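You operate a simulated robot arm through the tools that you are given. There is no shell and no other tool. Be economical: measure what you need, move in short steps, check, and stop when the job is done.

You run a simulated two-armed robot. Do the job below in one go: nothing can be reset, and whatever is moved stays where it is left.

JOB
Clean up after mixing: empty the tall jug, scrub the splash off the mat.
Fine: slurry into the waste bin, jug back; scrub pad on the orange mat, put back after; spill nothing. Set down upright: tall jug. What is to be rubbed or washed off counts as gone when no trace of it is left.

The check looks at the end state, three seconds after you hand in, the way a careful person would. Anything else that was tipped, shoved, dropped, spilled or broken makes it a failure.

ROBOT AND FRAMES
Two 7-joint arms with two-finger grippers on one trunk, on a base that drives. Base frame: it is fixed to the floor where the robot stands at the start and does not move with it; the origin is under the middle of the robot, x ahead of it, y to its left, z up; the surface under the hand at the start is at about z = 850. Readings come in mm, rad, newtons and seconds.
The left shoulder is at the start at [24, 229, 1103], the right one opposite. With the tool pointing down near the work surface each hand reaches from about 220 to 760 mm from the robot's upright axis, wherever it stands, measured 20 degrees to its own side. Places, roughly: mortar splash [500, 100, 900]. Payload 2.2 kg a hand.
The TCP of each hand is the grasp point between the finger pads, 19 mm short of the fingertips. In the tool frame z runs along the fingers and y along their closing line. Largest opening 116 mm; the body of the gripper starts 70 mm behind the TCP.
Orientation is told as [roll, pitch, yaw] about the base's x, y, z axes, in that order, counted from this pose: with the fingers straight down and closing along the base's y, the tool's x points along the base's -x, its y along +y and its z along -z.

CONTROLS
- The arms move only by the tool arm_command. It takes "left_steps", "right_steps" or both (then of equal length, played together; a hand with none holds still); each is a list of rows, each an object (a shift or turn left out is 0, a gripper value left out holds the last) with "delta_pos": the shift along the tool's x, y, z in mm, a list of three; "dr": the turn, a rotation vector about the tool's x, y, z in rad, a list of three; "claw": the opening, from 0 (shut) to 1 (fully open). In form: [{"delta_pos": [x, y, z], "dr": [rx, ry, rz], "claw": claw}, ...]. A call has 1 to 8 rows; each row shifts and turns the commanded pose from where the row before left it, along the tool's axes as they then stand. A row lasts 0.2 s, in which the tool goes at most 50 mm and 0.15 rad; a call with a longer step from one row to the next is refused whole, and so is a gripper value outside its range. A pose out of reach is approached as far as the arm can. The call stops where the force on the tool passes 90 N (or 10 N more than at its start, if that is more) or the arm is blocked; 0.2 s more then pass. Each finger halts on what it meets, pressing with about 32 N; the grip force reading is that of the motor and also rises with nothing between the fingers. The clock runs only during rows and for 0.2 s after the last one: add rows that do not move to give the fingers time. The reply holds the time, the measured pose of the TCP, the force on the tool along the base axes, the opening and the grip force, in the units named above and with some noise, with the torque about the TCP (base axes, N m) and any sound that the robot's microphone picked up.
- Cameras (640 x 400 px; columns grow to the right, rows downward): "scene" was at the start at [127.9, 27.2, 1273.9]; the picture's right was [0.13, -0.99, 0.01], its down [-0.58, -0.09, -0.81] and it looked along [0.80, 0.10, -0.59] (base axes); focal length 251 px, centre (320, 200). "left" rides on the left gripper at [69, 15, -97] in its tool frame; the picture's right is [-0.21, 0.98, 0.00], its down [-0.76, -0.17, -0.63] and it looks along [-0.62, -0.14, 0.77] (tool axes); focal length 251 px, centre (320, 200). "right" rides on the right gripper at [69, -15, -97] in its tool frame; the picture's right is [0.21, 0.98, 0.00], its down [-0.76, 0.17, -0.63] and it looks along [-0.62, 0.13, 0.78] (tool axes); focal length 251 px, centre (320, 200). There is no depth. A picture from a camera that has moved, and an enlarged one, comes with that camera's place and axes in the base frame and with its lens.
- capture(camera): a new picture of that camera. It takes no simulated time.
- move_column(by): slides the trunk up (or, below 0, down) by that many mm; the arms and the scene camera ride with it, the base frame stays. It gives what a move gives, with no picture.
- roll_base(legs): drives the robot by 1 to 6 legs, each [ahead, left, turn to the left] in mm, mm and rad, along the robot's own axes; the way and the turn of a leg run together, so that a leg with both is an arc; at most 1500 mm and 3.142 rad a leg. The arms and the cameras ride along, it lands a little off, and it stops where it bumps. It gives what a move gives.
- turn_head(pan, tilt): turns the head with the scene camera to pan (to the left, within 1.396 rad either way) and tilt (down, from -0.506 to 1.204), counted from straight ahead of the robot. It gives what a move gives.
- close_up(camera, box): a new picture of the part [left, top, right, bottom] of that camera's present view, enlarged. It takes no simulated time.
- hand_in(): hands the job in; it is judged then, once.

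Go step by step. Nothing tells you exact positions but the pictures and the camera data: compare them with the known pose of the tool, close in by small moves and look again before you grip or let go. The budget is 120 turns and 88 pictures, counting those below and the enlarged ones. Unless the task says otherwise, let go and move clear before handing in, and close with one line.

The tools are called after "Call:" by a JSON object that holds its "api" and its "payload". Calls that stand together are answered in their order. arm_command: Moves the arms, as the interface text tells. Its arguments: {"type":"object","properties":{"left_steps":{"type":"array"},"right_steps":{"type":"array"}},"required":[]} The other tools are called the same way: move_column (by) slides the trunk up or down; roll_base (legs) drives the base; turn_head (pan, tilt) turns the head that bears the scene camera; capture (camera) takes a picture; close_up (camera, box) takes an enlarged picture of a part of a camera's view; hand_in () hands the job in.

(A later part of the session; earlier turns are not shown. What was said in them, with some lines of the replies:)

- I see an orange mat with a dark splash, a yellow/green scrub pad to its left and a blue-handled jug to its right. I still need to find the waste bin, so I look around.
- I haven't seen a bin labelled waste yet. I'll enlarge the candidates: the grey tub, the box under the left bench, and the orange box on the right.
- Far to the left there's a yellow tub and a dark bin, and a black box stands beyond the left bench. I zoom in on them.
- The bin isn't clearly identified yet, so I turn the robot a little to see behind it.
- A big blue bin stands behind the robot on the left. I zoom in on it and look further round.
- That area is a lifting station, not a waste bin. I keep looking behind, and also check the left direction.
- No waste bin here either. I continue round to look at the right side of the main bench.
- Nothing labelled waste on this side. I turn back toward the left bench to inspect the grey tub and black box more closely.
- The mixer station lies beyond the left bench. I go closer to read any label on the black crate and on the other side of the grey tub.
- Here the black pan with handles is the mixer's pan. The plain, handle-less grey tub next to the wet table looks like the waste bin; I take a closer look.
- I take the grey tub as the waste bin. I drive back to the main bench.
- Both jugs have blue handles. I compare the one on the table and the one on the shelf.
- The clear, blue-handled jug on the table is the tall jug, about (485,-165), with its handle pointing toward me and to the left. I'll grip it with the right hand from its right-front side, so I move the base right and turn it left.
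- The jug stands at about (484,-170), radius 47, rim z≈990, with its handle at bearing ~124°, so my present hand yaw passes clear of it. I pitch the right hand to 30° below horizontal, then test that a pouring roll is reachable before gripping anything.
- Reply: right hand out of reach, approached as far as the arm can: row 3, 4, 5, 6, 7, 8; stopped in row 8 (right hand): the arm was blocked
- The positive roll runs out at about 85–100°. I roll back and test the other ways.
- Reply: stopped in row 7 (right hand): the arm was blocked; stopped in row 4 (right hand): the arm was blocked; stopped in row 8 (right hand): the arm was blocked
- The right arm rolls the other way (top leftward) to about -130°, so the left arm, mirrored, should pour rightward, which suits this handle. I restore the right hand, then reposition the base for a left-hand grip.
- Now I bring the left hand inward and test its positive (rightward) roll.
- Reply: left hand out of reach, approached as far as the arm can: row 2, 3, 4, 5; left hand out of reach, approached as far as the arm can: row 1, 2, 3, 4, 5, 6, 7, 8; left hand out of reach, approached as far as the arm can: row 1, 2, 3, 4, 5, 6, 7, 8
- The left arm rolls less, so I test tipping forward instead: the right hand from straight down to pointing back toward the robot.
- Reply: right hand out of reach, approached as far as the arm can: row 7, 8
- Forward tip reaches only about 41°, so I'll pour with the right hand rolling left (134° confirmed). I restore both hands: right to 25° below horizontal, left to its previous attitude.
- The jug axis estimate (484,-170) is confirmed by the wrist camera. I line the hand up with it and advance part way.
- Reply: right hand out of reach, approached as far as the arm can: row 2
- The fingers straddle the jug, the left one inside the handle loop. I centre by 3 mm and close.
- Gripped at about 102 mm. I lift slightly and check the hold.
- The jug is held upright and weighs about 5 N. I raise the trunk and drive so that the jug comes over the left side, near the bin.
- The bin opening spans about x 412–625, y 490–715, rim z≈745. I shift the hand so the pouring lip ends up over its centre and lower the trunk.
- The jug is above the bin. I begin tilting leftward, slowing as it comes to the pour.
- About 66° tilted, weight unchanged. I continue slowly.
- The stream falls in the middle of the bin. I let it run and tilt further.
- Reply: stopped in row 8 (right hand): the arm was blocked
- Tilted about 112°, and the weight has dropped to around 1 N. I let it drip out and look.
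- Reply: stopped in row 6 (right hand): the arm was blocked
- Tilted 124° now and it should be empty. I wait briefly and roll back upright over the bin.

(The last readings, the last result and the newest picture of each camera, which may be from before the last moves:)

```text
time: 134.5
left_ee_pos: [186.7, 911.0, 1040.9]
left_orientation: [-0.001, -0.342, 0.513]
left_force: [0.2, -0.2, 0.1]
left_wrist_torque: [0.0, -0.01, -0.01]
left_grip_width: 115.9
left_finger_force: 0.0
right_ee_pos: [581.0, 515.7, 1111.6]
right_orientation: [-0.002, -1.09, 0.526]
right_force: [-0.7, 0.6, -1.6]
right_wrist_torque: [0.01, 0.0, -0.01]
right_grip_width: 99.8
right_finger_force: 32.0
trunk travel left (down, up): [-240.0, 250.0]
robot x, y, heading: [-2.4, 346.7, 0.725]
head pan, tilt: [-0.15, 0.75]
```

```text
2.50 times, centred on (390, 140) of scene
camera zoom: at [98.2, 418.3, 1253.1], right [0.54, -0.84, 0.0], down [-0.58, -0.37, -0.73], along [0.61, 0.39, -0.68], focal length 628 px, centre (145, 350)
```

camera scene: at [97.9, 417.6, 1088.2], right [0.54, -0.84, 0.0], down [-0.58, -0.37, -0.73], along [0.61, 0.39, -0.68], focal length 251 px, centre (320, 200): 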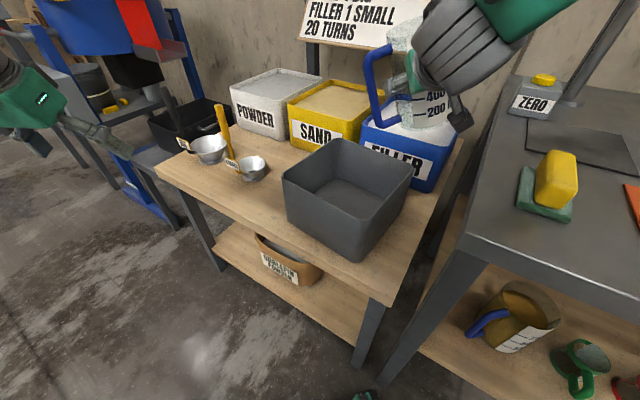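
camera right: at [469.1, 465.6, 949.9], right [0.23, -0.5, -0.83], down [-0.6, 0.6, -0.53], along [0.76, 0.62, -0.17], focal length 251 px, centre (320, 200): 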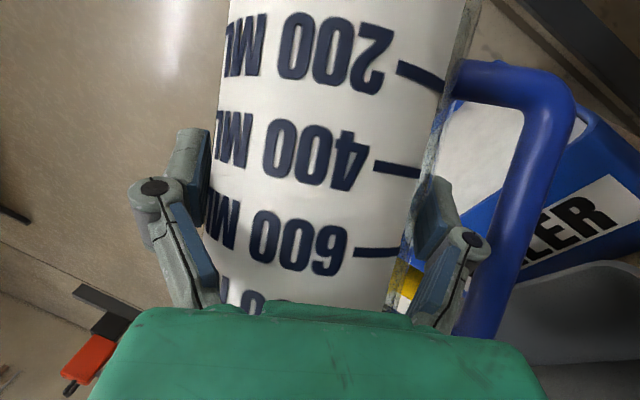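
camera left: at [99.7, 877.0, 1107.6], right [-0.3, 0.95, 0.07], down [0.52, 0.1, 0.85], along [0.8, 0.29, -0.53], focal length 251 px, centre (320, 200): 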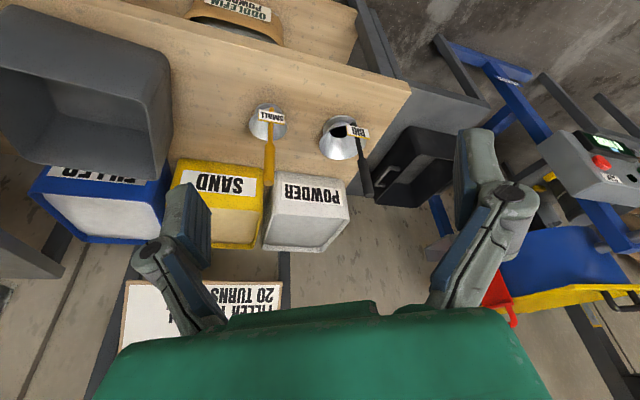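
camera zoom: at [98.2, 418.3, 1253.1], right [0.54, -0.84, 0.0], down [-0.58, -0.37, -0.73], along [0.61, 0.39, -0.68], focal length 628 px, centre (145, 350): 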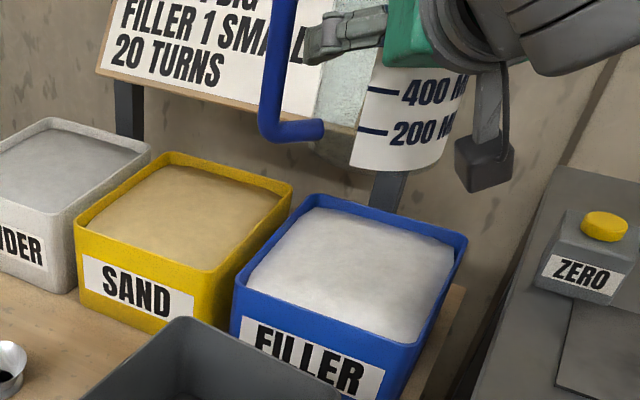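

The jug is upright and looks empty. I restore the hand pose, then drive back to the jug's place.

Call:
{"api": "arm_command", "payload": {"right_steps": [{"delta_pos": [2, 15, -4], "dr": [-0.046, 0, -0.024]}, {"delta_pos": [2, 15, -4], "dr": [-0.046, 0, -0.024]}, {"delta_pos": [3, 15, -5]}, {"delta_pos": [2, 15, -5]}, {"delta_pos": [2, 15, -4]}, {"delta_pos": [2, 15, -4]}, {}]}}

Call:
{"api": "roll_base", "payload": {"legs": [[-252, -272, 0], [-251, -271, 0]]}}

Call:
{"api": "capture", "payload": {"camera": "scene"}}

```text
time: 136.1
left_ee_pos: [185.9, 912.1, 1041.7]
left_orientation: [0.0, -0.342, 0.516]
left_force: [0.2, -0.5, -0.1]
left_wrist_torque: [-0.01, -0.03, -0.01]
left_grip_width: 116.0
left_finger_force: 0.0
right_ee_pos: [504.8, 572.5, 1111.1]
right_orientation: [-0.001, -1.091, 0.632]
right_force: [0.2, -0.6, -1.7]
right_wrist_torque: [-0.02, -0.02, 0.03]
right_grip_width: 99.6
right_finger_force: 31.8
trunk travel left (down, up): [-240.0, 250.0]
robot x, y, heading: [-5.6, 345.1, 0.712]
head pan, tilt: [-0.15, 0.75]
```

```text
time: 140.5
left_ee_pos: [164.2, 165.6, 1041.8]
left_orientation: [0.003, -0.343, 0.51]
left_force: [1.5, 0.5, 0.4]
left_wrist_torque: [0.0, 0.02, -0.01]
left_grip_width: 115.7
left_finger_force: 0.0
right_ee_pos: [484.6, -173.0, 1111.5]
right_orientation: [0.003, -1.09, 0.626]
right_force: [-0.2, -0.4, -2.0]
right_wrist_torque: [0.01, 0.04, 0.05]
right_grip_width: 99.2
right_finger_force: 32.3
trunk travel left (down, up): [-240.0, 250.0]
robot x, y, heading: [-25.0, -397.2, 0.721]
head pan, tilt: [-0.15, 0.75]
```

```text
35 pictures are left
camera scene: at [75.1, -325.1, 1253.2], right [0.54, -0.84, 0.0], down [-0.58, -0.37, -0.73], along [0.61, 0.39, -0.68], focal length 251 px, centre (320, 200)
```

scene: 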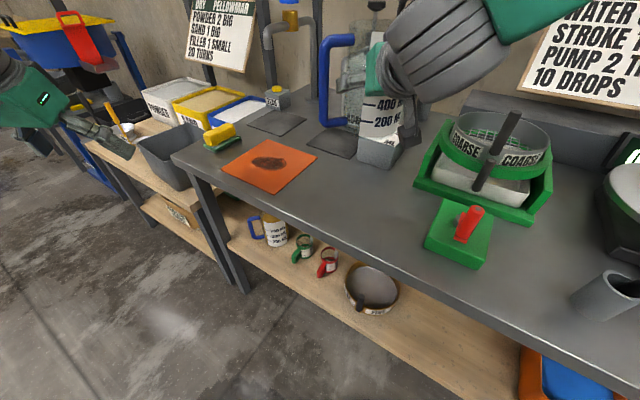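

Back over the jug's place. I lower the trunk to just above the table and check the gap.

Call:
{"api": "arm_command", "payload": {"right_steps": [{"delta_pos": [0, 6, 0]}, {}]}}

Call:
{"api": "move_column", "payload": {"by": -160}}

Call:
{"api": "close_up", "payload": {"camera": "scene", "box": [290, 50, 450, 190]}}

```text
time: 141.1
left_ee_pos: [156.9, 170.6, 1042.0]
left_orientation: [-0.004, -0.347, 0.515]
left_force: [-0.1, -0.6, -0.3]
left_wrist_torque: [-0.02, -0.02, -0.02]
left_grip_width: 115.9
left_finger_force: 0.1
right_ee_pos: [471.7, -162.5, 1112.2]
right_orientation: [-0.011, -1.091, 0.638]
right_force: [-0.5, -0.5, -1.9]
right_wrist_torque: [0.0, -0.01, -0.02]
right_grip_width: 98.9
right_finger_force: 32.0
trunk travel left (down, up): [-240.0, 250.0]
robot x, y, heading: [-25.8, -391.6, 0.724]
head pan, tilt: [-0.15, 0.75]
```

```text
time: 142.9
left_ee_pos: [160.3, 165.8, 883.3]
left_orientation: [0.001, -0.346, 0.512]
left_force: [-0.3, -0.7, -0.6]
left_wrist_torque: [0.04, 0.02, 0.01]
left_grip_width: 115.9
left_finger_force: 0.0
right_ee_pos: [475.3, -168.3, 952.7]
right_orientation: [0.0, -1.093, 0.63]
right_force: [-0.4, -0.1, -1.4]
right_wrist_torque: [0.01, 0.03, 0.01]
right_grip_width: 99.0
right_finger_force: 32.6
trunk travel left (down, up): [-80.0, 410.0]
robot x, y, heading: [-26.3, -394.6, 0.721]
head pan, tilt: [-0.15, 0.75]
```

```text
2.86 times, centred on (370, 120) of scene
camera zoom: at [73.1, -323.9, 1093.3], right [0.54, -0.84, 0.0], down [-0.58, -0.37, -0.73], along [0.61, 0.39, -0.68], focal length 718 px, centre (177, 429)
```

zoom: 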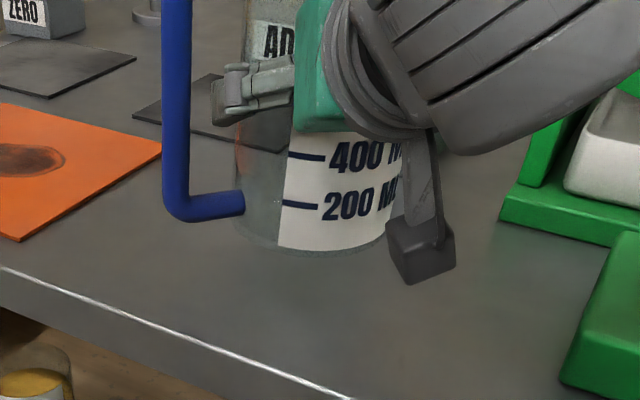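

Call:
{"api": "arm_command", "payload": {"right_steps": [{"delta_pos": [3, -2, 5]}, {"delta_pos": [3, -2, 5]}, {"delta_pos": [5, 0, 2.5]}, {"delta_pos": [5, 0, 2.5]}, {}]}}

```text
time: 144.1
left_ee_pos: [161.5, 164.8, 883.6]
left_orientation: [0.004, -0.346, 0.512]
left_force: [-0.3, -0.7, 0.2]
left_wrist_torque: [0.06, 0.0, 0.02]
left_grip_width: 115.9
left_finger_force: 0.0
right_ee_pos: [483.5, -168.5, 930.1]
right_orientation: [0.002, -1.093, 0.628]
right_force: [-0.1, -0.9, -1.3]
right_wrist_torque: [0.0, -0.01, 0.02]
right_grip_width: 99.0
right_finger_force: 32.0
trunk travel left (down, up): [-80.0, 410.0]
robot x, y, heading: [-24.2, -397.1, 0.72]
head pan, tilt: [-0.15, 0.75]
```

Call:
{"api": "arm_command", "payload": {"right_steps": [{"delta_pos": [2, 0, 1]}, {"delta_pos": [2, 0, 1]}, {}]}}

Call:
{"api": "close_up", "payload": {"camera": "scene", "box": [290, 50, 450, 190]}}

```text
time: 144.9
left_ee_pos: [161.1, 165.1, 884.0]
left_orientation: [0.0, -0.345, 0.512]
left_force: [0.2, 0.1, 0.7]
left_wrist_torque: [-0.01, -0.02, 0.01]
left_grip_width: 115.9
left_finger_force: 0.1
right_ee_pos: [483.8, -167.9, 927.1]
right_orientation: [0.004, -1.093, 0.628]
right_force: [-0.4, 0.6, -1.0]
right_wrist_torque: [-0.06, 0.0, -0.02]
right_grip_width: 98.8
right_finger_force: 32.2
trunk travel left (down, up): [-80.0, 410.0]
robot x, y, heading: [-24.7, -397.7, 0.723]
head pan, tilt: [-0.15, 0.75]
```

```text
2.86 times, centred on (370, 120) of scene
camera zoom: at [74.2, -324.9, 1093.2], right [0.54, -0.84, 0.0], down [-0.58, -0.37, -0.73], along [0.61, 0.39, -0.68], focal length 718 px, centre (177, 429)
```

zoom: 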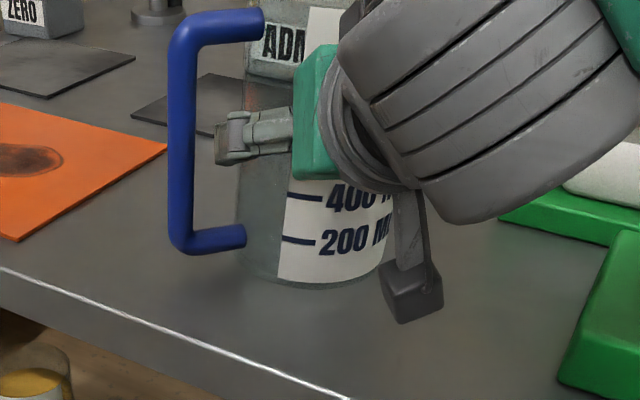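

Call:
{"api": "arm_command", "payload": {"right_steps": [{"delta_pos": [2, 0, 1]}, {"delta_pos": [2, 0, 1]}, {"delta_pos": [2, 0, 1]}, {}]}}

```text
time: 145.9
left_ee_pos: [160.0, 165.2, 884.6]
left_orientation: [0.002, -0.348, 0.514]
left_force: [0.5, 0.1, -0.7]
left_wrist_torque: [-0.02, 0.01, -0.01]
left_grip_width: 116.0
left_finger_force: 0.0
right_ee_pos: [480.7, -169.1, 922.3]
right_orientation: [0.001, -1.099, 0.628]
right_force: [-2.4, -2.0, 23.8]
right_wrist_torque: [-0.05, -0.13, -0.15]
right_grip_width: 98.0
right_finger_force: 32.0
trunk travel left (down, up): [-80.0, 410.0]
robot x, y, heading: [-26.2, -397.5, 0.721]
head pan, tilt: [-0.15, 0.75]
```

The jug is down on the table (24 N contact). I relieve the force, open, and back straight out.

Call:
{"api": "arm_command", "payload": {"right_steps": [{"delta_pos": [-1.5, 0, -0.8]}, {"claw": 0.9}, {"claw": 1}, {}, {}]}}

Call:
{"api": "capture", "payload": {"camera": "right"}}

```text
time: 147.1
left_ee_pos: [161.9, 166.1, 883.3]
left_orientation: [0.003, -0.345, 0.513]
left_force: [0.5, -0.3, -0.1]
left_wrist_torque: [0.0, 0.03, 0.03]
left_grip_width: 116.1
left_finger_force: 0.1
right_ee_pos: [483.7, -168.2, 922.0]
right_orientation: [0.004, -1.093, 0.627]
right_force: [0.3, -0.3, 0.2]
right_wrist_torque: [-0.03, -0.02, 0.05]
right_grip_width: 116.0
right_finger_force: 0.1
trunk travel left (down, up): [-80.0, 410.0]
robot x, y, heading: [-27.1, -397.5, 0.719]
head pan, tilt: [-0.15, 0.75]
```

```text
32 pictures are left
camera right: at [397.6, -250.4, 905.0], right [-0.66, 0.73, -0.19], down [-0.27, 0.01, 0.96], along [0.71, 0.68, 0.19], focal length 251 px, centre (320, 200)
```

right: 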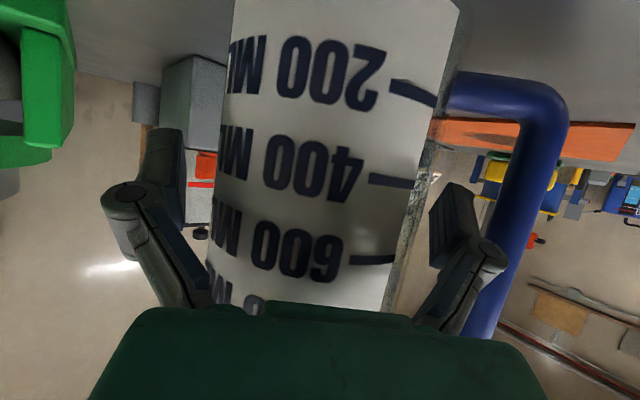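

Clear of the jug on both sides; I retreat along the tool axis, then raise.

Call:
{"api": "arm_command", "payload": {"right_steps": [{"delta_pos": [0, -2, -25]}, {"delta_pos": [0, 0, -30]}, {"delta_pos": [0, 0, -35]}, {"delta_pos": [0, 0, -35]}, {}]}}

Call:
{"api": "move_column", "payload": {"by": 170}}

Call:
{"api": "close_up", "payload": {"camera": "scene", "box": [270, 60, 450, 200]}}

Call:
{"api": "capture", "payload": {"camera": "right"}}

```text
time: 148.3
left_ee_pos: [162.4, 166.0, 882.2]
left_orientation: [0.002, -0.345, 0.513]
left_force: [0.0, -0.5, 0.1]
left_wrist_torque: [0.0, 0.0, 0.01]
left_grip_width: 115.9
left_finger_force: 0.1
right_ee_pos: [393.4, -232.9, 979.2]
right_orientation: [0.004, -1.091, 0.627]
right_force: [-0.2, -0.6, 0.0]
right_wrist_torque: [0.02, 0.02, -0.01]
right_grip_width: 115.9
right_finger_force: 0.1
trunk travel left (down, up): [-80.0, 410.0]
robot x, y, heading: [-25.9, -399.3, 0.722]
head pan, tilt: [-0.15, 0.75]
```

```text
time: 150.2
left_ee_pos: [162.0, 165.2, 1053.1]
left_orientation: [0.002, -0.347, 0.511]
left_force: [0.2, -0.4, -0.5]
left_wrist_torque: [0.03, 0.0, 0.01]
left_grip_width: 116.1
left_finger_force: 0.0
right_ee_pos: [394.1, -232.9, 1149.7]
right_orientation: [0.003, -1.091, 0.628]
right_force: [-0.5, -0.3, 0.1]
right_wrist_torque: [0.01, -0.01, 0.0]
right_grip_width: 116.1
right_finger_force: 0.0
trunk travel left (down, up): [-250.0, 240.0]
robot x, y, heading: [-22.9, -398.6, 0.72]
head pan, tilt: [-0.15, 0.75]
```

```text
2.86 times, centred on (360, 130) of scene
camera zoom: at [74.1, -325.1, 1263.2], right [0.54, -0.84, 0.0], down [-0.58, -0.37, -0.73], along [0.61, 0.39, -0.68], focal length 718 px, centre (206, 400)
```

zoom: 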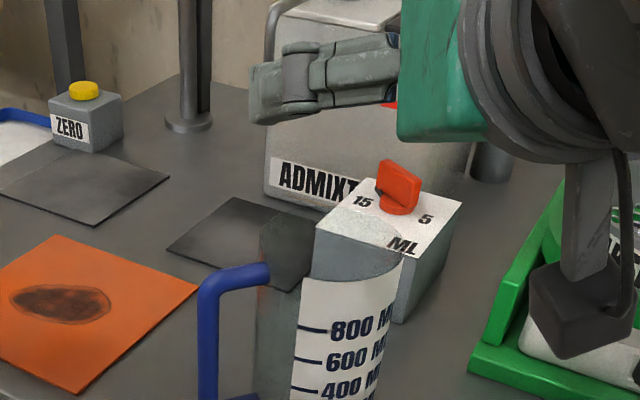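

```text
30 pictures are left
camera right: at [307.1, -315.5, 1133.0], right [-0.66, 0.73, -0.19], down [-0.27, 0.01, 0.96], along [0.71, 0.68, 0.19], focal length 251 px, centre (320, 200)
```

right: 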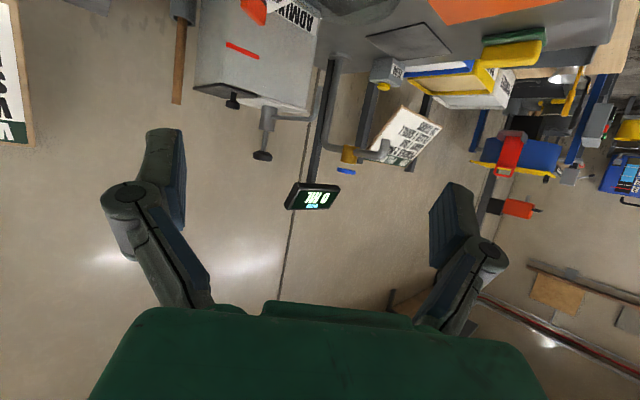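

The jug stands upright and back in its place. Next the scrub: I turn the robot square to the bench for the left hand, and put both hands pointing down.

Call:
{"api": "roll_base", "payload": {"legs": [[-60, 0, 0], [0, 0, -0.72], [0, 440, 0]]}}

Call:
{"api": "arm_command", "payload": {"left_steps": [{"dr": [0, 0.15, 0]}, {"dr": [0, 0.15, 0]}, {"dr": [0, 0.045, 0]}, {}, {}, {}, {}, {}], "right_steps": [{"dr": [0, 0.137, 0]}, {"dr": [0, 0.137, 0]}, {"dr": [0, 0.137, 0]}, {"dr": [0, 0.137, 0]}, {"dr": [0, 0.137, 0]}, {"dr": [0, 0.137, 0]}, {"dr": [0, 0.137, 0]}, {"dr": [0, 0.137, 0]}]}}

Call:
{"api": "turn_head", "payload": {"pan": 0.1, "tilt": 0.8}}

Call:
{"api": "capture", "payload": {"camera": "scene"}}

Call:
{"api": "capture", "payload": {"camera": "left"}}

```text
time: 155.4
left_ee_pos: [443.1, 294.0, 1053.5]
left_orientation: [0.006, -0.344, -0.212]
left_force: [-0.2, 0.3, -0.5]
left_wrist_torque: [0.02, 0.02, -0.01]
left_grip_width: 116.2
left_finger_force: 0.0
right_ee_pos: [352.4, -158.7, 1149.0]
right_orientation: [0.013, -1.094, -0.106]
right_force: [-0.3, 0.0, -0.3]
right_wrist_torque: [-0.03, -0.01, -0.02]
right_grip_width: 116.1
right_finger_force: 0.1
trunk travel left (down, up): [-250.0, 240.0]
robot x, y, heading: [-69.3, -1.1, 0.001]
head pan, tilt: [-0.15, 0.75]
```

```text
time: 157.2
left_ee_pos: [441.7, 294.3, 1055.4]
left_orientation: [0.006, 0.001, -0.212]
left_force: [0.0, 0.1, -0.4]
left_wrist_torque: [0.01, 0.02, 0.02]
left_grip_width: 115.7
left_finger_force: 0.1
right_ee_pos: [350.6, -156.7, 1150.9]
right_orientation: [0.005, 0.007, -0.092]
right_force: [0.7, -0.5, -0.6]
right_wrist_torque: [0.03, 0.03, -0.02]
right_grip_width: 116.0
right_finger_force: 0.1
trunk travel left (down, up): [-250.0, 240.0]
robot x, y, heading: [-70.9, -2.6, -0.001]
head pan, tilt: [-0.15, 0.75]
```

```text
time: 157.9
left_ee_pos: [441.5, 295.9, 1056.9]
left_orientation: [0.007, -0.002, -0.211]
left_force: [-0.1, 0.0, -0.1]
left_wrist_torque: [0.02, 0.01, -0.01]
left_grip_width: 116.1
left_finger_force: 0.0
right_ee_pos: [350.0, -154.3, 1150.5]
right_orientation: [0.004, 0.0, -0.092]
right_force: [0.6, -0.2, 0.3]
right_wrist_torque: [0.04, -0.02, 0.02]
right_grip_width: 116.1
right_finger_force: 0.2
trunk travel left (down, up): [-250.0, 240.0]
robot x, y, heading: [-69.6, 0.5, -0.001]
head pan, tilt: [0.099, 0.799]
```

```text
29 pictures are left
camera scene: at [51.4, 7.9, 1259.3], right [0.1, -1.0, 0.0], down [-0.72, -0.07, -0.69], along [0.69, 0.07, -0.72], focal length 251 px, centre (320, 200)
```

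scene: 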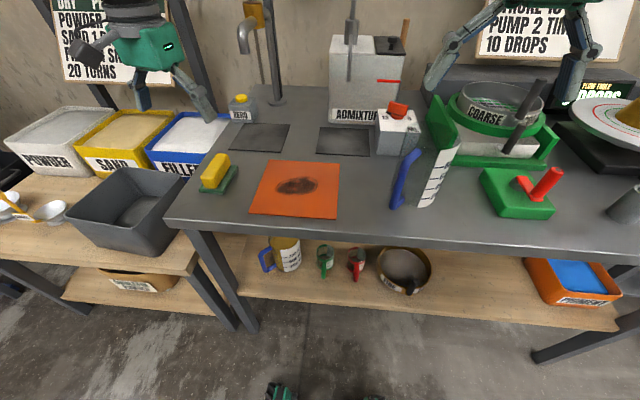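

```text
28 pictures are left
camera left: at [375.6, 324.2, 1152.2], right [0.41, 0.91, 0.01], down [0.7, -0.32, 0.63], along [0.58, -0.26, -0.77], focal length 251 px, centre (320, 200)
```

left: 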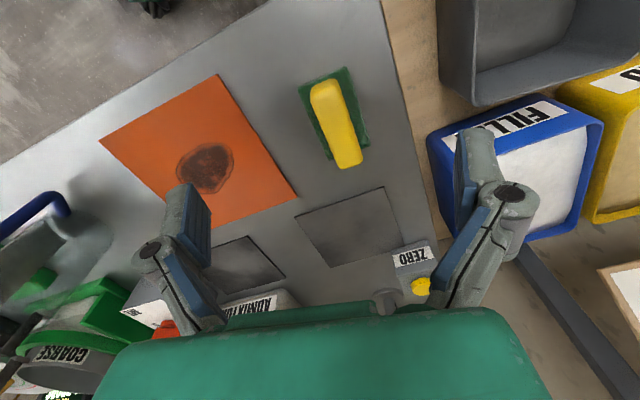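

The jug's in place and the slurry is in the bin. I enlarge the scrub pad to see how to grip its yellow handle.

Call:
{"api": "close_up", "payload": {"camera": "left", "box": [270, 50, 400, 180]}}

Call:
{"api": "close_up", "payload": {"camera": "scene", "box": [180, 135, 360, 230]}}

```text
3.08 times, centred on (335, 115) of left
camera zoom: at [375.6, 324.2, 1152.2], right [0.41, 0.91, 0.01], down [0.7, -0.32, 0.63], along [0.58, -0.26, -0.77], focal length 774 px, centre (274, 462)
```

zoom: 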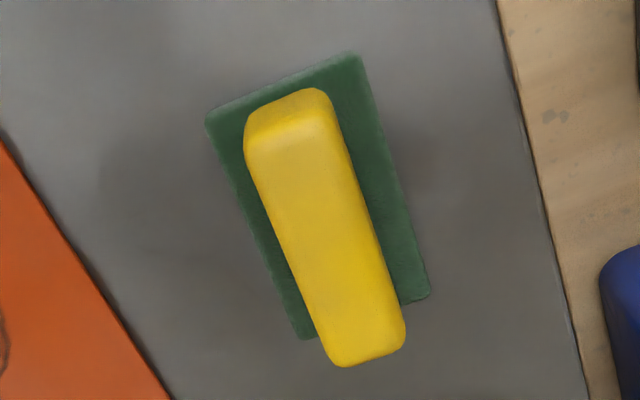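

```text
3.56 times, centred on (270, 182) of scene
camera zoom: at [51.4, 7.9, 1259.3], right [0.1, -1.0, 0.0], down [-0.72, -0.07, -0.69], along [0.69, 0.07, -0.72], focal length 894 px, centre (498, 262)
```

zoom: 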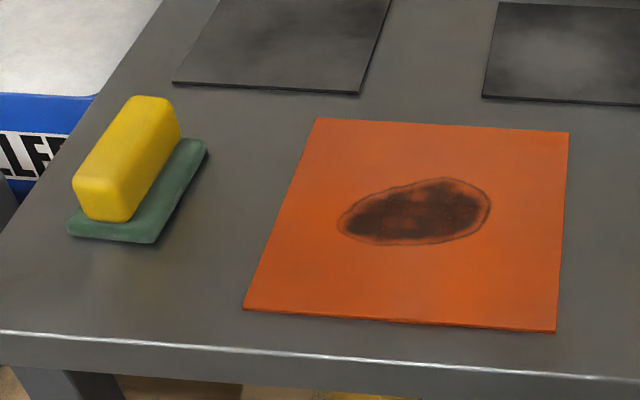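

The pad lies with its long side along x, centred at about (491,295), handle top near z≈897. I align the left hand above it.

Call:
{"api": "arm_command", "payload": {"left_steps": [{"dr": [0, 0, -0.08]}, {"dr": [0, 0, -0.08]}, {"delta_pos": [-25, 0, 0]}, {"delta_pos": [-25, 1, 0]}, {"delta_pos": [0, 0, 40]}, {"delta_pos": [0, 0, 40]}, {"delta_pos": [0, 0, 30]}, {}]}}

Call:
{"api": "capture", "payload": {"camera": "left"}}

Call:
{"api": "close_up", "payload": {"camera": "scene", "box": [140, 100, 320, 230]}}

```text
time: 159.7
left_ee_pos: [491.6, 295.3, 944.7]
left_orientation: [0.006, -0.004, -0.05]
left_force: [-0.2, 0.0, 0.0]
left_wrist_torque: [0.0, 0.01, -0.01]
left_grip_width: 116.0
left_finger_force: 0.1
right_ee_pos: [350.0, -156.0, 1150.1]
right_orientation: [0.003, 0.0, -0.094]
right_force: [-0.1, 0.3, 0.3]
right_wrist_torque: [0.01, 0.0, -0.01]
right_grip_width: 115.9
right_finger_force: 0.0
trunk travel left (down, up): [-250.0, 240.0]
robot x, y, heading: [-71.8, -1.0, -0.003]
head pan, tilt: [0.099, 0.799]
```

```text
25 pictures are left
camera left: at [423.4, 313.6, 1042.4], right [0.26, 0.96, 0.01], down [0.74, -0.21, 0.63], along [0.61, -0.16, -0.77], focal length 251 px, centre (320, 200)
```

left: 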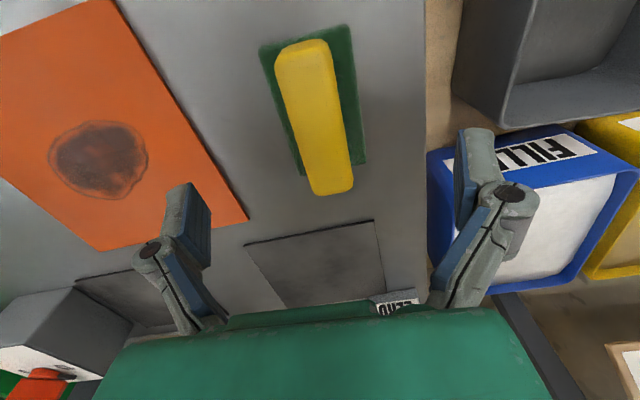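

```text
3.08 times, centred on (230, 165) of scene
camera zoom: at [51.8, 8.1, 1259.2], right [0.1, -1.0, 0.0], down [-0.72, -0.07, -0.69], along [0.69, 0.07, -0.72], focal length 773 px, centre (597, 308)
```

zoom: 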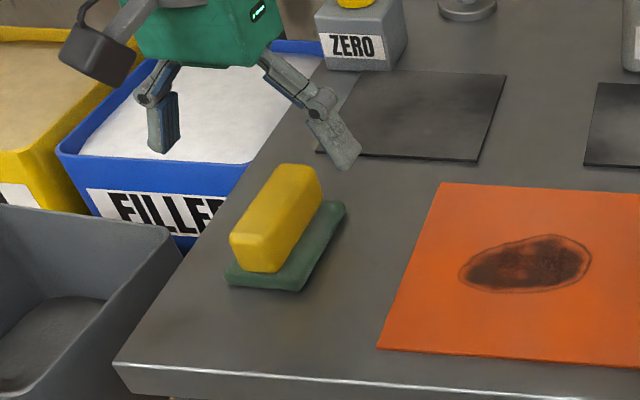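

Alignment is good (pad centre ≈(488,297)). I go down and grip the yellow handle.

Call:
{"api": "arm_command", "payload": {"left_steps": [{"delta_pos": [2, 2, 25]}, {"delta_pos": [0, 0, 20]}, {"delta_pos": [0, 0, 13]}, {}, {"claw": 0.5}, {"claw": 0.2}, {"claw": 0.15}, {}]}}

Call:
{"api": "capture", "payload": {"camera": "left"}}

```text
time: 161.5
left_ee_pos: [490.6, 297.5, 887.3]
left_orientation: [0.005, -0.002, -0.051]
left_force: [1.3, -0.2, -0.1]
left_wrist_torque: [0.01, 0.01, 0.0]
left_grip_width: 32.2
left_finger_force: 31.4
right_ee_pos: [350.6, -155.5, 1150.6]
right_orientation: [0.004, 0.003, -0.092]
right_force: [0.3, -0.1, 0.1]
right_wrist_torque: [0.01, 0.01, -0.03]
right_grip_width: 115.6
right_finger_force: 0.1
trunk travel left (down, up): [-250.0, 240.0]
robot x, y, heading: [-68.1, 0.5, -0.002]
head pan, tilt: [0.099, 0.799]
```

```text
23 pictures are left
camera left: at [421.1, 315.5, 983.5], right [0.26, 0.96, 0.01], down [0.75, -0.21, 0.63], along [0.61, -0.16, -0.77], focal length 251 px, centre (320, 200)
```

left: 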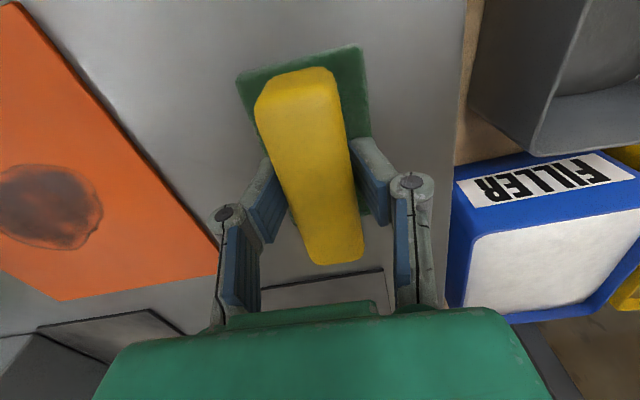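

Gripped. I lift the pad and carry it above the splash (spans x 447–516, y 58–156).

Call:
{"api": "arm_command", "payload": {"left_steps": [{"claw": 0.1, "delta_pos": [0, 0, -15]}, {"delta_pos": [0, 0, -20]}, {"delta_pos": [0, -40, 0]}, {"delta_pos": [-1, -40, 0]}, {"delta_pos": [-1, -40, 0]}, {"delta_pos": [0, -40, 0]}, {"delta_pos": [0, -30, 0]}, {}]}}

Call:
{"api": "arm_command", "payload": {"left_steps": [{"delta_pos": [0, 0, 15]}, {"delta_pos": [0, 0, 10]}, {"delta_pos": [0, 0, 4]}, {}]}}

Call:
{"api": "close_up", "payload": {"camera": "scene", "box": [180, 110, 380, 230]}}

```text
time: 163.3
left_ee_pos: [483.1, 105.3, 922.5]
left_orientation: [0.005, -0.005, -0.051]
left_force: [-1.0, 0.4, -0.5]
left_wrist_torque: [0.01, 0.04, 0.01]
left_grip_width: 31.9
left_finger_force: 31.8
right_ee_pos: [350.1, -156.4, 1150.5]
right_orientation: [0.004, 0.002, -0.092]
right_force: [0.4, 0.1, -0.2]
right_wrist_torque: [-0.01, 0.0, -0.03]
right_grip_width: 116.2
right_finger_force: 0.1
trunk travel left (down, up): [-250.0, 240.0]
robot x, y, heading: [-70.8, 2.7, -0.003]
head pan, tilt: [0.099, 0.799]
```

```text
time: 164.3
left_ee_pos: [483.0, 105.6, 892.5]
left_orientation: [0.005, -0.003, -0.049]
left_force: [-0.7, -0.3, -0.4]
left_wrist_torque: [0.01, 0.02, 0.01]
left_grip_width: 32.2
left_finger_force: 32.1
right_ee_pos: [351.2, -156.8, 1150.2]
right_orientation: [0.006, 0.002, -0.093]
right_force: [-0.3, 0.2, -0.3]
right_wrist_torque: [0.03, -0.01, 0.0]
right_grip_width: 116.1
right_finger_force: 0.1
trunk travel left (down, up): [-250.0, 240.0]
robot x, y, heading: [-69.1, -0.9, -0.003]
head pan, tilt: [0.099, 0.799]
```

```text
3.20 times, centred on (280, 170) of scene
camera zoom: at [52.2, 6.8, 1259.2], right [0.1, -1.0, 0.0], down [-0.72, -0.07, -0.69], along [0.69, 0.07, -0.72], focal length 804 px, centre (448, 296)
```

zoom: 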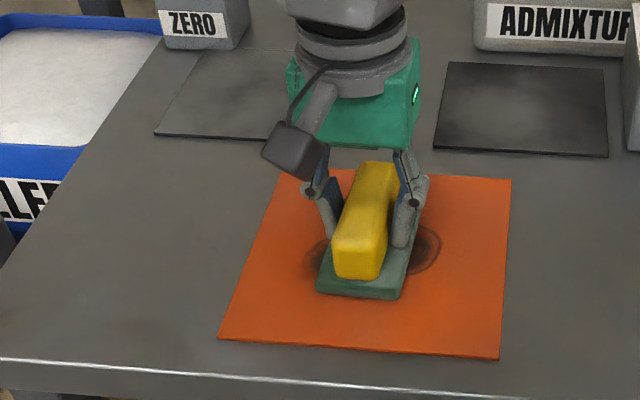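

Centred over the splash, just short of contact. I lower in 1.5 mm steps until it presses.

Call:
{"api": "arm_command", "payload": {"left_steps": [{"delta_pos": [0, 0, 1.5]}, {"delta_pos": [0, 0, 1.5]}, {}]}}

Call:
{"api": "arm_command", "payload": {"left_steps": [{"delta_pos": [0, 0, 1.5]}, {}]}}

```text
time: 165.1
left_ee_pos: [481.8, 105.4, 890.8]
left_orientation: [0.006, -0.003, -0.052]
left_force: [-2.8, -1.6, 9.0]
left_wrist_torque: [0.08, 0.4, 0.04]
left_grip_width: 31.9
left_finger_force: 32.2
right_ee_pos: [348.8, -158.1, 1149.8]
right_orientation: [0.004, 0.001, -0.093]
right_force: [0.1, -0.3, -0.7]
right_wrist_torque: [0.0, -0.02, 0.02]
right_grip_width: 116.2
right_finger_force: 0.1
trunk travel left (down, up): [-250.0, 240.0]
robot x, y, heading: [-72.1, -1.0, -0.003]
head pan, tilt: [0.099, 0.799]
```

```text
time: 165.7
left_ee_pos: [482.2, 106.0, 890.1]
left_orientation: [0.005, -0.009, -0.052]
left_force: [-1.2, -1.2, 24.3]
left_wrist_torque: [0.0, 0.45, 0.02]
left_grip_width: 32.1
left_finger_force: 31.9
right_ee_pos: [348.7, -158.0, 1151.1]
right_orientation: [0.007, 0.0, -0.092]
right_force: [0.2, -0.7, -0.6]
right_wrist_torque: [0.0, 0.0, -0.05]
right_grip_width: 116.2
right_finger_force: 0.2
trunk travel left (down, up): [-250.0, 240.0]
robot x, y, heading: [-68.3, 1.0, 0.001]
head pan, tilt: [0.099, 0.799]
```

Contact with about 24 N; I ease slightly and start rubbing along y.

Call:
{"api": "arm_command", "payload": {"left_steps": [{"delta_pos": [0, 15, -0.6]}, {"delta_pos": [0, 15, 0]}, {"delta_pos": [0, 15, 0]}, {"delta_pos": [0, -20, 0]}, {"delta_pos": [0, -25, 0]}, {"delta_pos": [0, -25, 0]}, {"delta_pos": [0, -25, 0]}, {"delta_pos": [0, 0, 0]}]}}

Call:
{"api": "close_up", "payload": {"camera": "scene", "box": [180, 110, 380, 230]}}

```text
time: 167.5
left_ee_pos: [479.3, 53.5, 890.6]
left_orientation: [-0.008, -0.006, -0.049]
left_force: [3.2, -18.0, 30.4]
left_wrist_torque: [-0.35, 0.32, 0.34]
left_grip_width: 32.7
left_finger_force: 32.1
right_ee_pos: [348.1, -156.0, 1150.4]
right_orientation: [0.006, -0.001, -0.095]
right_force: [0.3, 0.3, 0.6]
right_wrist_torque: [-0.03, -0.02, -0.01]
right_grip_width: 115.7
right_finger_force: 0.0
trunk travel left (down, up): [-250.0, 240.0]
robot x, y, heading: [-64.7, 2.1, -0.007]
head pan, tilt: [0.099, 0.799]
```

```text
3.20 times, centred on (280, 170) of scene
camera zoom: at [48.4, 5.7, 1259.9], right [0.1, -1.0, 0.0], down [-0.71, -0.07, -0.7], along [0.69, 0.07, -0.72], focal length 804 px, centre (448, 296)
```

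zoom: 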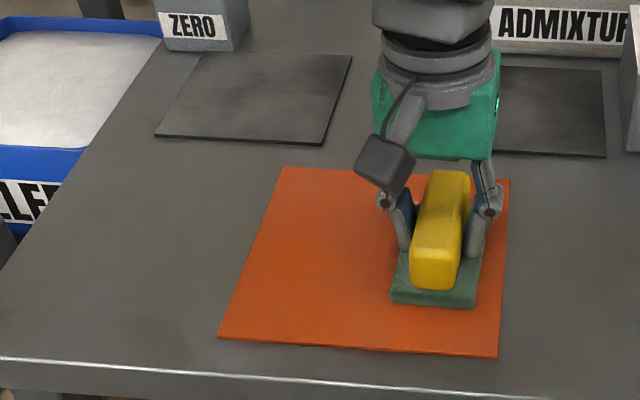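

It wipes clean and the mat stays put. I make more passes with small offsets in x to cover the edges.

Call:
{"api": "arm_command", "payload": {"left_steps": [{"delta_pos": [-12, 10, -0.5]}, {"delta_pos": [0, 25, 0]}, {"delta_pos": [0, 25, 0]}, {"delta_pos": [0, 25, 0]}, {"delta_pos": [0, 20, 0]}, {"delta_pos": [24, 0, 0]}, {"delta_pos": [0, -25, 0]}, {"delta_pos": [0, -25, 0]}]}}

Call:
{"api": "arm_command", "payload": {"left_steps": [{"delta_pos": [0, -25, 0]}, {"delta_pos": [0, -25, 0]}, {"delta_pos": [-12, 0, 0]}, {"delta_pos": [0, 25, 0]}, {"delta_pos": [0, 25, 0]}, {"delta_pos": [0, 0, -15]}, {"delta_pos": [0, 0, -20]}, {}]}}

```text
time: 169.3
left_ee_pos: [469.5, 118.4, 889.7]
left_orientation: [0.006, -0.006, -0.05]
left_force: [0.6, 17.8, 24.1]
left_wrist_torque: [0.51, 0.0, 0.03]
left_grip_width: 32.3
left_finger_force: 31.5
right_ee_pos: [349.5, -153.8, 1151.8]
right_orientation: [0.002, 0.0, -0.091]
right_force: [-0.3, 0.4, 0.2]
right_wrist_torque: [-0.01, -0.02, 0.01]
right_grip_width: 115.8
right_finger_force: 0.2
trunk travel left (down, up): [-250.0, 240.0]
robot x, y, heading: [-69.4, 3.3, -0.004]
head pan, tilt: [0.099, 0.799]
```

```text
time: 171.1
left_ee_pos: [483.1, 105.2, 924.2]
left_orientation: [0.012, -0.002, -0.051]
left_force: [0.0, 0.0, -0.9]
left_wrist_torque: [0.05, 0.0, -0.02]
left_grip_width: 32.1
left_finger_force: 32.1
right_ee_pos: [349.7, -166.2, 1149.2]
right_orientation: [0.012, 0.002, -0.096]
right_force: [0.6, 0.6, 0.3]
right_wrist_torque: [0.07, -0.02, 0.02]
right_grip_width: 116.0
right_finger_force: 0.2
trunk travel left (down, up): [-250.0, 240.0]
robot x, y, heading: [-68.1, -2.1, -0.005]
head pan, tilt: [0.099, 0.799]
```

I carry the pad back above its place and inspect the mat.

Call:
{"api": "arm_command", "payload": {"left_steps": [{"delta_pos": [0, 40, 0]}, {"delta_pos": [1, 40, 0]}, {"delta_pos": [1, 40, 0]}, {"delta_pos": [0, 40, 0]}, {"delta_pos": [0, 32, 0]}, {}, {}]}}

Call:
{"api": "close_up", "payload": {"camera": "scene", "box": [180, 110, 380, 230]}}

Call:
{"api": "capture", "payload": {"camera": "left"}}

```text
time: 172.7
left_ee_pos: [491.9, 301.3, 925.9]
left_orientation: [0.006, -0.002, -0.049]
left_force: [-0.8, 0.4, -0.4]
left_wrist_torque: [0.02, -0.04, 0.0]
left_grip_width: 32.4
left_finger_force: 32.3
right_ee_pos: [350.7, -158.6, 1150.8]
right_orientation: [0.007, 0.003, -0.092]
right_force: [-0.3, 0.4, 0.1]
right_wrist_torque: [0.04, 0.0, 0.0]
right_grip_width: 116.1
right_finger_force: 0.1
trunk travel left (down, up): [-250.0, 240.0]
robot x, y, heading: [-70.3, -2.0, -0.008]
head pan, tilt: [0.099, 0.799]
```

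```text
3.20 times, centred on (280, 170) of scene
camera zoom: at [52.2, 6.9, 1259.2], right [0.1, -1.0, 0.0], down [-0.72, -0.07, -0.69], along [0.69, 0.07, -0.72], focal length 804 px, centre (448, 296)
```

zoom: 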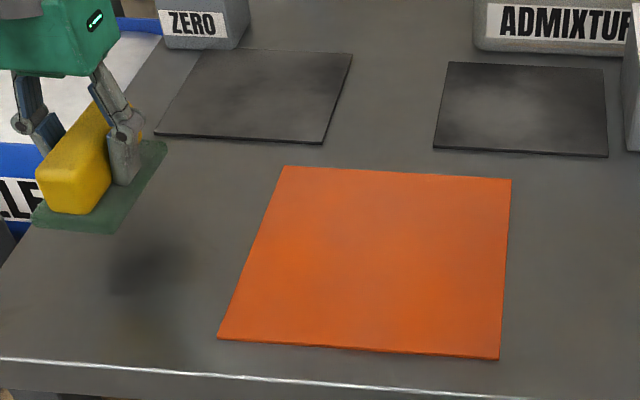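

```text
19 pictures are left
camera left: at [422.0, 319.0, 1022.2], right [0.26, 0.96, 0.01], down [0.75, -0.21, 0.63], along [0.61, -0.16, -0.77], focal length 251 px, centre (320, 200)
```

left: 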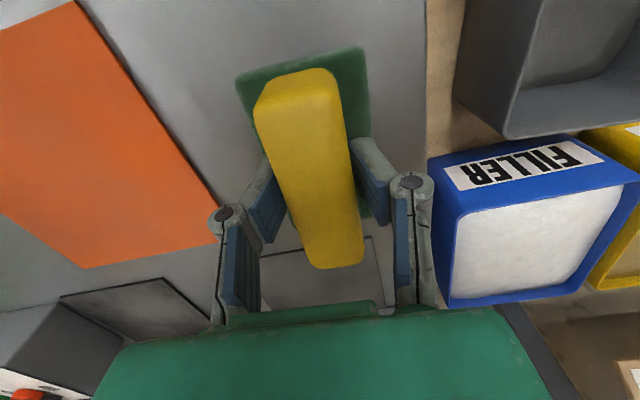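

The mat is spotless. I set the pad down at its original place.

Call:
{"api": "arm_command", "payload": {"left_steps": [{"delta_pos": [1, -3, 14]}, {"delta_pos": [0, 0, 13]}, {"delta_pos": [0, 0, 9]}, {"delta_pos": [0, 0, 1.5]}, {}]}}

Call:
{"api": "arm_command", "payload": {"left_steps": [{"delta_pos": [0, 0, 1.2]}, {}]}}

```text
time: 173.9
left_ee_pos: [489.6, 301.1, 887.1]
left_orientation: [0.006, -0.001, -0.052]
left_force: [0.5, -0.5, -1.2]
left_wrist_torque: [-0.01, 0.02, 0.0]
left_grip_width: 32.3
left_finger_force: 32.6
right_ee_pos: [350.2, -157.7, 1149.5]
right_orientation: [0.005, 0.003, -0.092]
right_force: [-0.1, 0.0, 0.3]
right_wrist_torque: [0.03, 0.03, -0.01]
right_grip_width: 116.1
right_finger_force: 0.1
trunk travel left (down, up): [-250.0, 240.0]
robot x, y, heading: [-68.9, -0.5, -0.003]
head pan, tilt: [0.099, 0.799]
```

```text
time: 174.5
left_ee_pos: [489.4, 301.0, 886.5]
left_orientation: [0.004, -0.003, -0.051]
left_force: [0.1, -0.4, -0.4]
left_wrist_torque: [0.0, 0.0, -0.01]
left_grip_width: 32.1
left_finger_force: 32.0
right_ee_pos: [349.4, -156.1, 1149.3]
right_orientation: [0.003, 0.001, -0.091]
right_force: [-0.1, -0.9, -0.4]
right_wrist_torque: [0.01, 0.04, 0.02]
right_grip_width: 116.1
right_finger_force: 0.0
trunk travel left (down, up): [-250.0, 240.0]
robot x, y, heading: [-71.7, -0.4, -0.002]
head pan, tilt: [0.099, 0.799]
```

Call:
{"api": "arm_command", "payload": {"left_steps": [{"delta_pos": [-1, -3.3, 0]}, {"delta_pos": [0, 0, 1.2]}, {"delta_pos": [0, 0, 1.2]}, {}]}}

```text
time: 175.5
left_ee_pos: [489.2, 297.4, 884.0]
left_orientation: [0.005, -0.004, -0.051]
left_force: [-1.3, -0.3, 4.9]
left_wrist_torque: [0.06, 0.11, 0.01]
left_grip_width: 31.8
left_finger_force: 31.8
right_ee_pos: [350.0, -156.6, 1150.1]
right_orientation: [0.003, 0.0, -0.092]
right_force: [0.2, -0.2, 1.1]
right_wrist_torque: [0.02, 0.03, -0.02]
right_grip_width: 115.9
right_finger_force: 0.1
trunk travel left (down, up): [-250.0, 240.0]
robot x, y, heading: [-70.1, 1.5, -0.003]
head pan, tilt: [0.099, 0.799]
```

Contact with the table at 5 N. I open, rise, and check.

Call:
{"api": "arm_command", "payload": {"left_steps": [{"claw": 0.5}, {"claw": 1}, {}, {"delta_pos": [0, 0, -30]}, {"delta_pos": [0, 0, -40]}, {"delta_pos": [0, 0, -45]}, {"delta_pos": [0, 0, -45]}, {}]}}

Call:
{"api": "capture", "payload": {"camera": "scene"}}

Call:
{"api": "capture", "payload": {"camera": "left"}}

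Call:
{"api": "capture", "payload": {"camera": "right"}}

```text
time: 177.3
left_ee_pos: [489.9, 299.3, 1042.1]
left_orientation: [0.004, -0.001, -0.05]
left_force: [0.7, -0.6, -1.0]
left_wrist_torque: [-0.02, -0.01, 0.01]
left_grip_width: 115.8
left_finger_force: 0.0
right_ee_pos: [351.5, -156.6, 1149.1]
right_orientation: [0.004, 0.005, -0.092]
right_force: [0.1, -0.2, -1.1]
right_wrist_torque: [0.0, 0.02, 0.01]
right_grip_width: 116.0
right_finger_force: 0.2
trunk travel left (down, up): [-250.0, 240.0]
robot x, y, heading: [-70.0, -0.1, -0.001]
head pan, tilt: [0.099, 0.799]
```

```text
18 pictures are left
camera scene: at [52.7, 8.1, 1259.0], right [0.1, -1.0, 0.0], down [-0.72, -0.07, -0.69], along [0.69, 0.07, -0.72], focal length 251 px, centre (320, 200)
```

scene: 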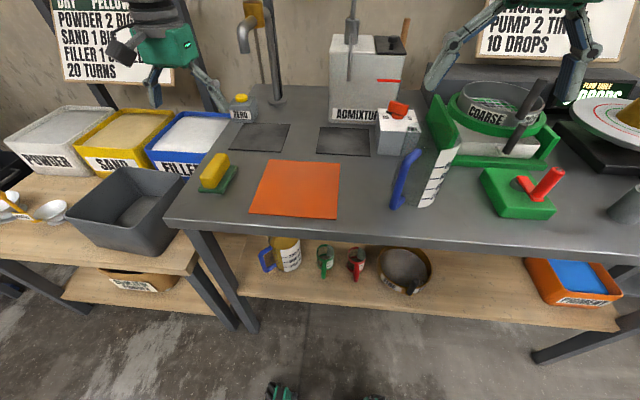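

```text
17 pictures are left
camera left: at [420.5, 316.9, 1139.7], right [0.26, 0.96, 0.0], down [0.75, -0.21, 0.63], along [0.61, -0.16, -0.77], focal length 251 px, centre (320, 200)
```

left: 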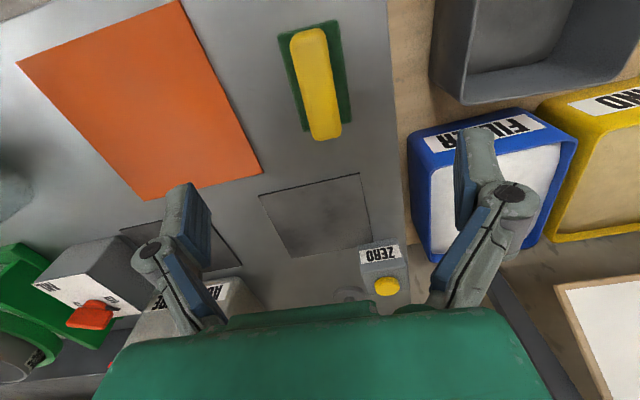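

```text
16 pictures are left
camera right: at [281.3, -165.1, 1246.8], right [-0.12, 0.99, 0.0], down [0.77, 0.09, 0.63], along [0.63, 0.08, -0.78], focal length 251 px, centre (320, 200)
```

right: 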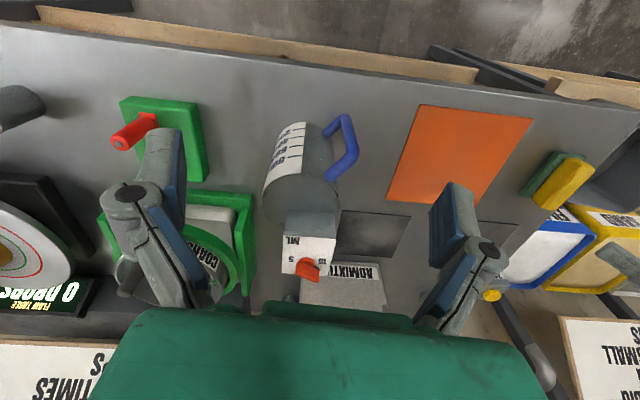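

All in place. I check that the jug is really empty and that nothing dripped around the bin.

Call:
{"api": "close_up", "payload": {"camera": "right", "box": [245, 100, 375, 225]}}

Call:
{"api": "close_up", "payload": {"camera": "scene", "box": [0, 130, 260, 300]}}

Call:
{"api": "close_up", "payload": {"camera": "scene", "box": [370, 120, 470, 220]}}

```text
3.20 times, centred on (310, 162) of right
camera zoom: at [281.3, -165.1, 1246.8], right [-0.12, 0.99, 0.0], down [0.77, 0.09, 0.63], along [0.63, 0.08, -0.78], focal length 805 px, centre (352, 320)
```

zoom: 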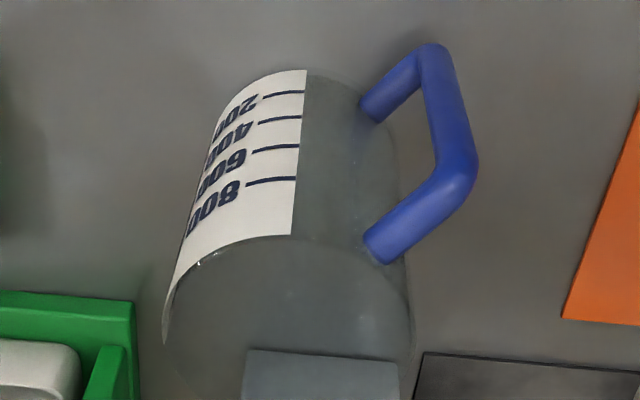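

```text
2.35 times, centred on (130, 215) of scene
camera zoom: at [52.7, 8.1, 1259.0], right [0.1, -1.0, 0.0], down [-0.72, -0.07, -0.69], along [0.69, 0.07, -0.72], focal length 591 px, centre (767, 165)
```

zoom: 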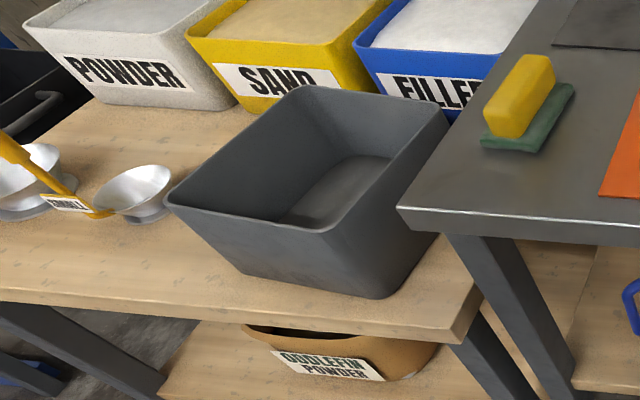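

```text
4.00 times, centred on (420, 170) of scene
camera zoom: at [52.7, 8.1, 1259.0], right [0.1, -1.0, 0.0], down [-0.72, -0.07, -0.69], along [0.69, 0.07, -0.72], focal length 1005 px, centre (-80, 320)
```

zoom: 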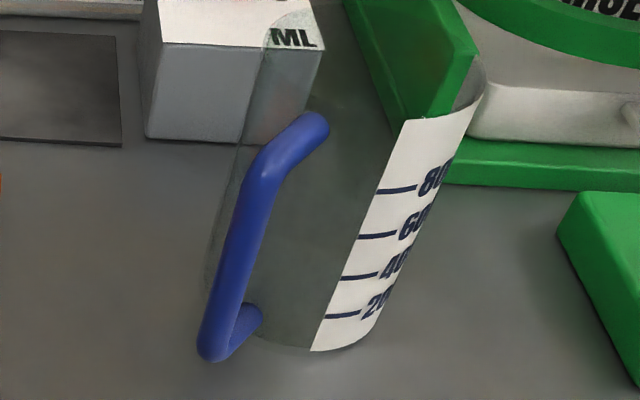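

The jug is clear, upright and back in place; the slurry is in the bin, the mat is clean, the pad is back, and both hands are clear. I hand in.

Call:
{"api": "hand_in", "payload": {}}

```text
The job is handed in.
```

I emptied the tall jug into the grey tub and set it back upright, scrubbed the mat clean and put the pad back, with no spills visible; the tub had no label, so taking it as the waste bin was my judgement.
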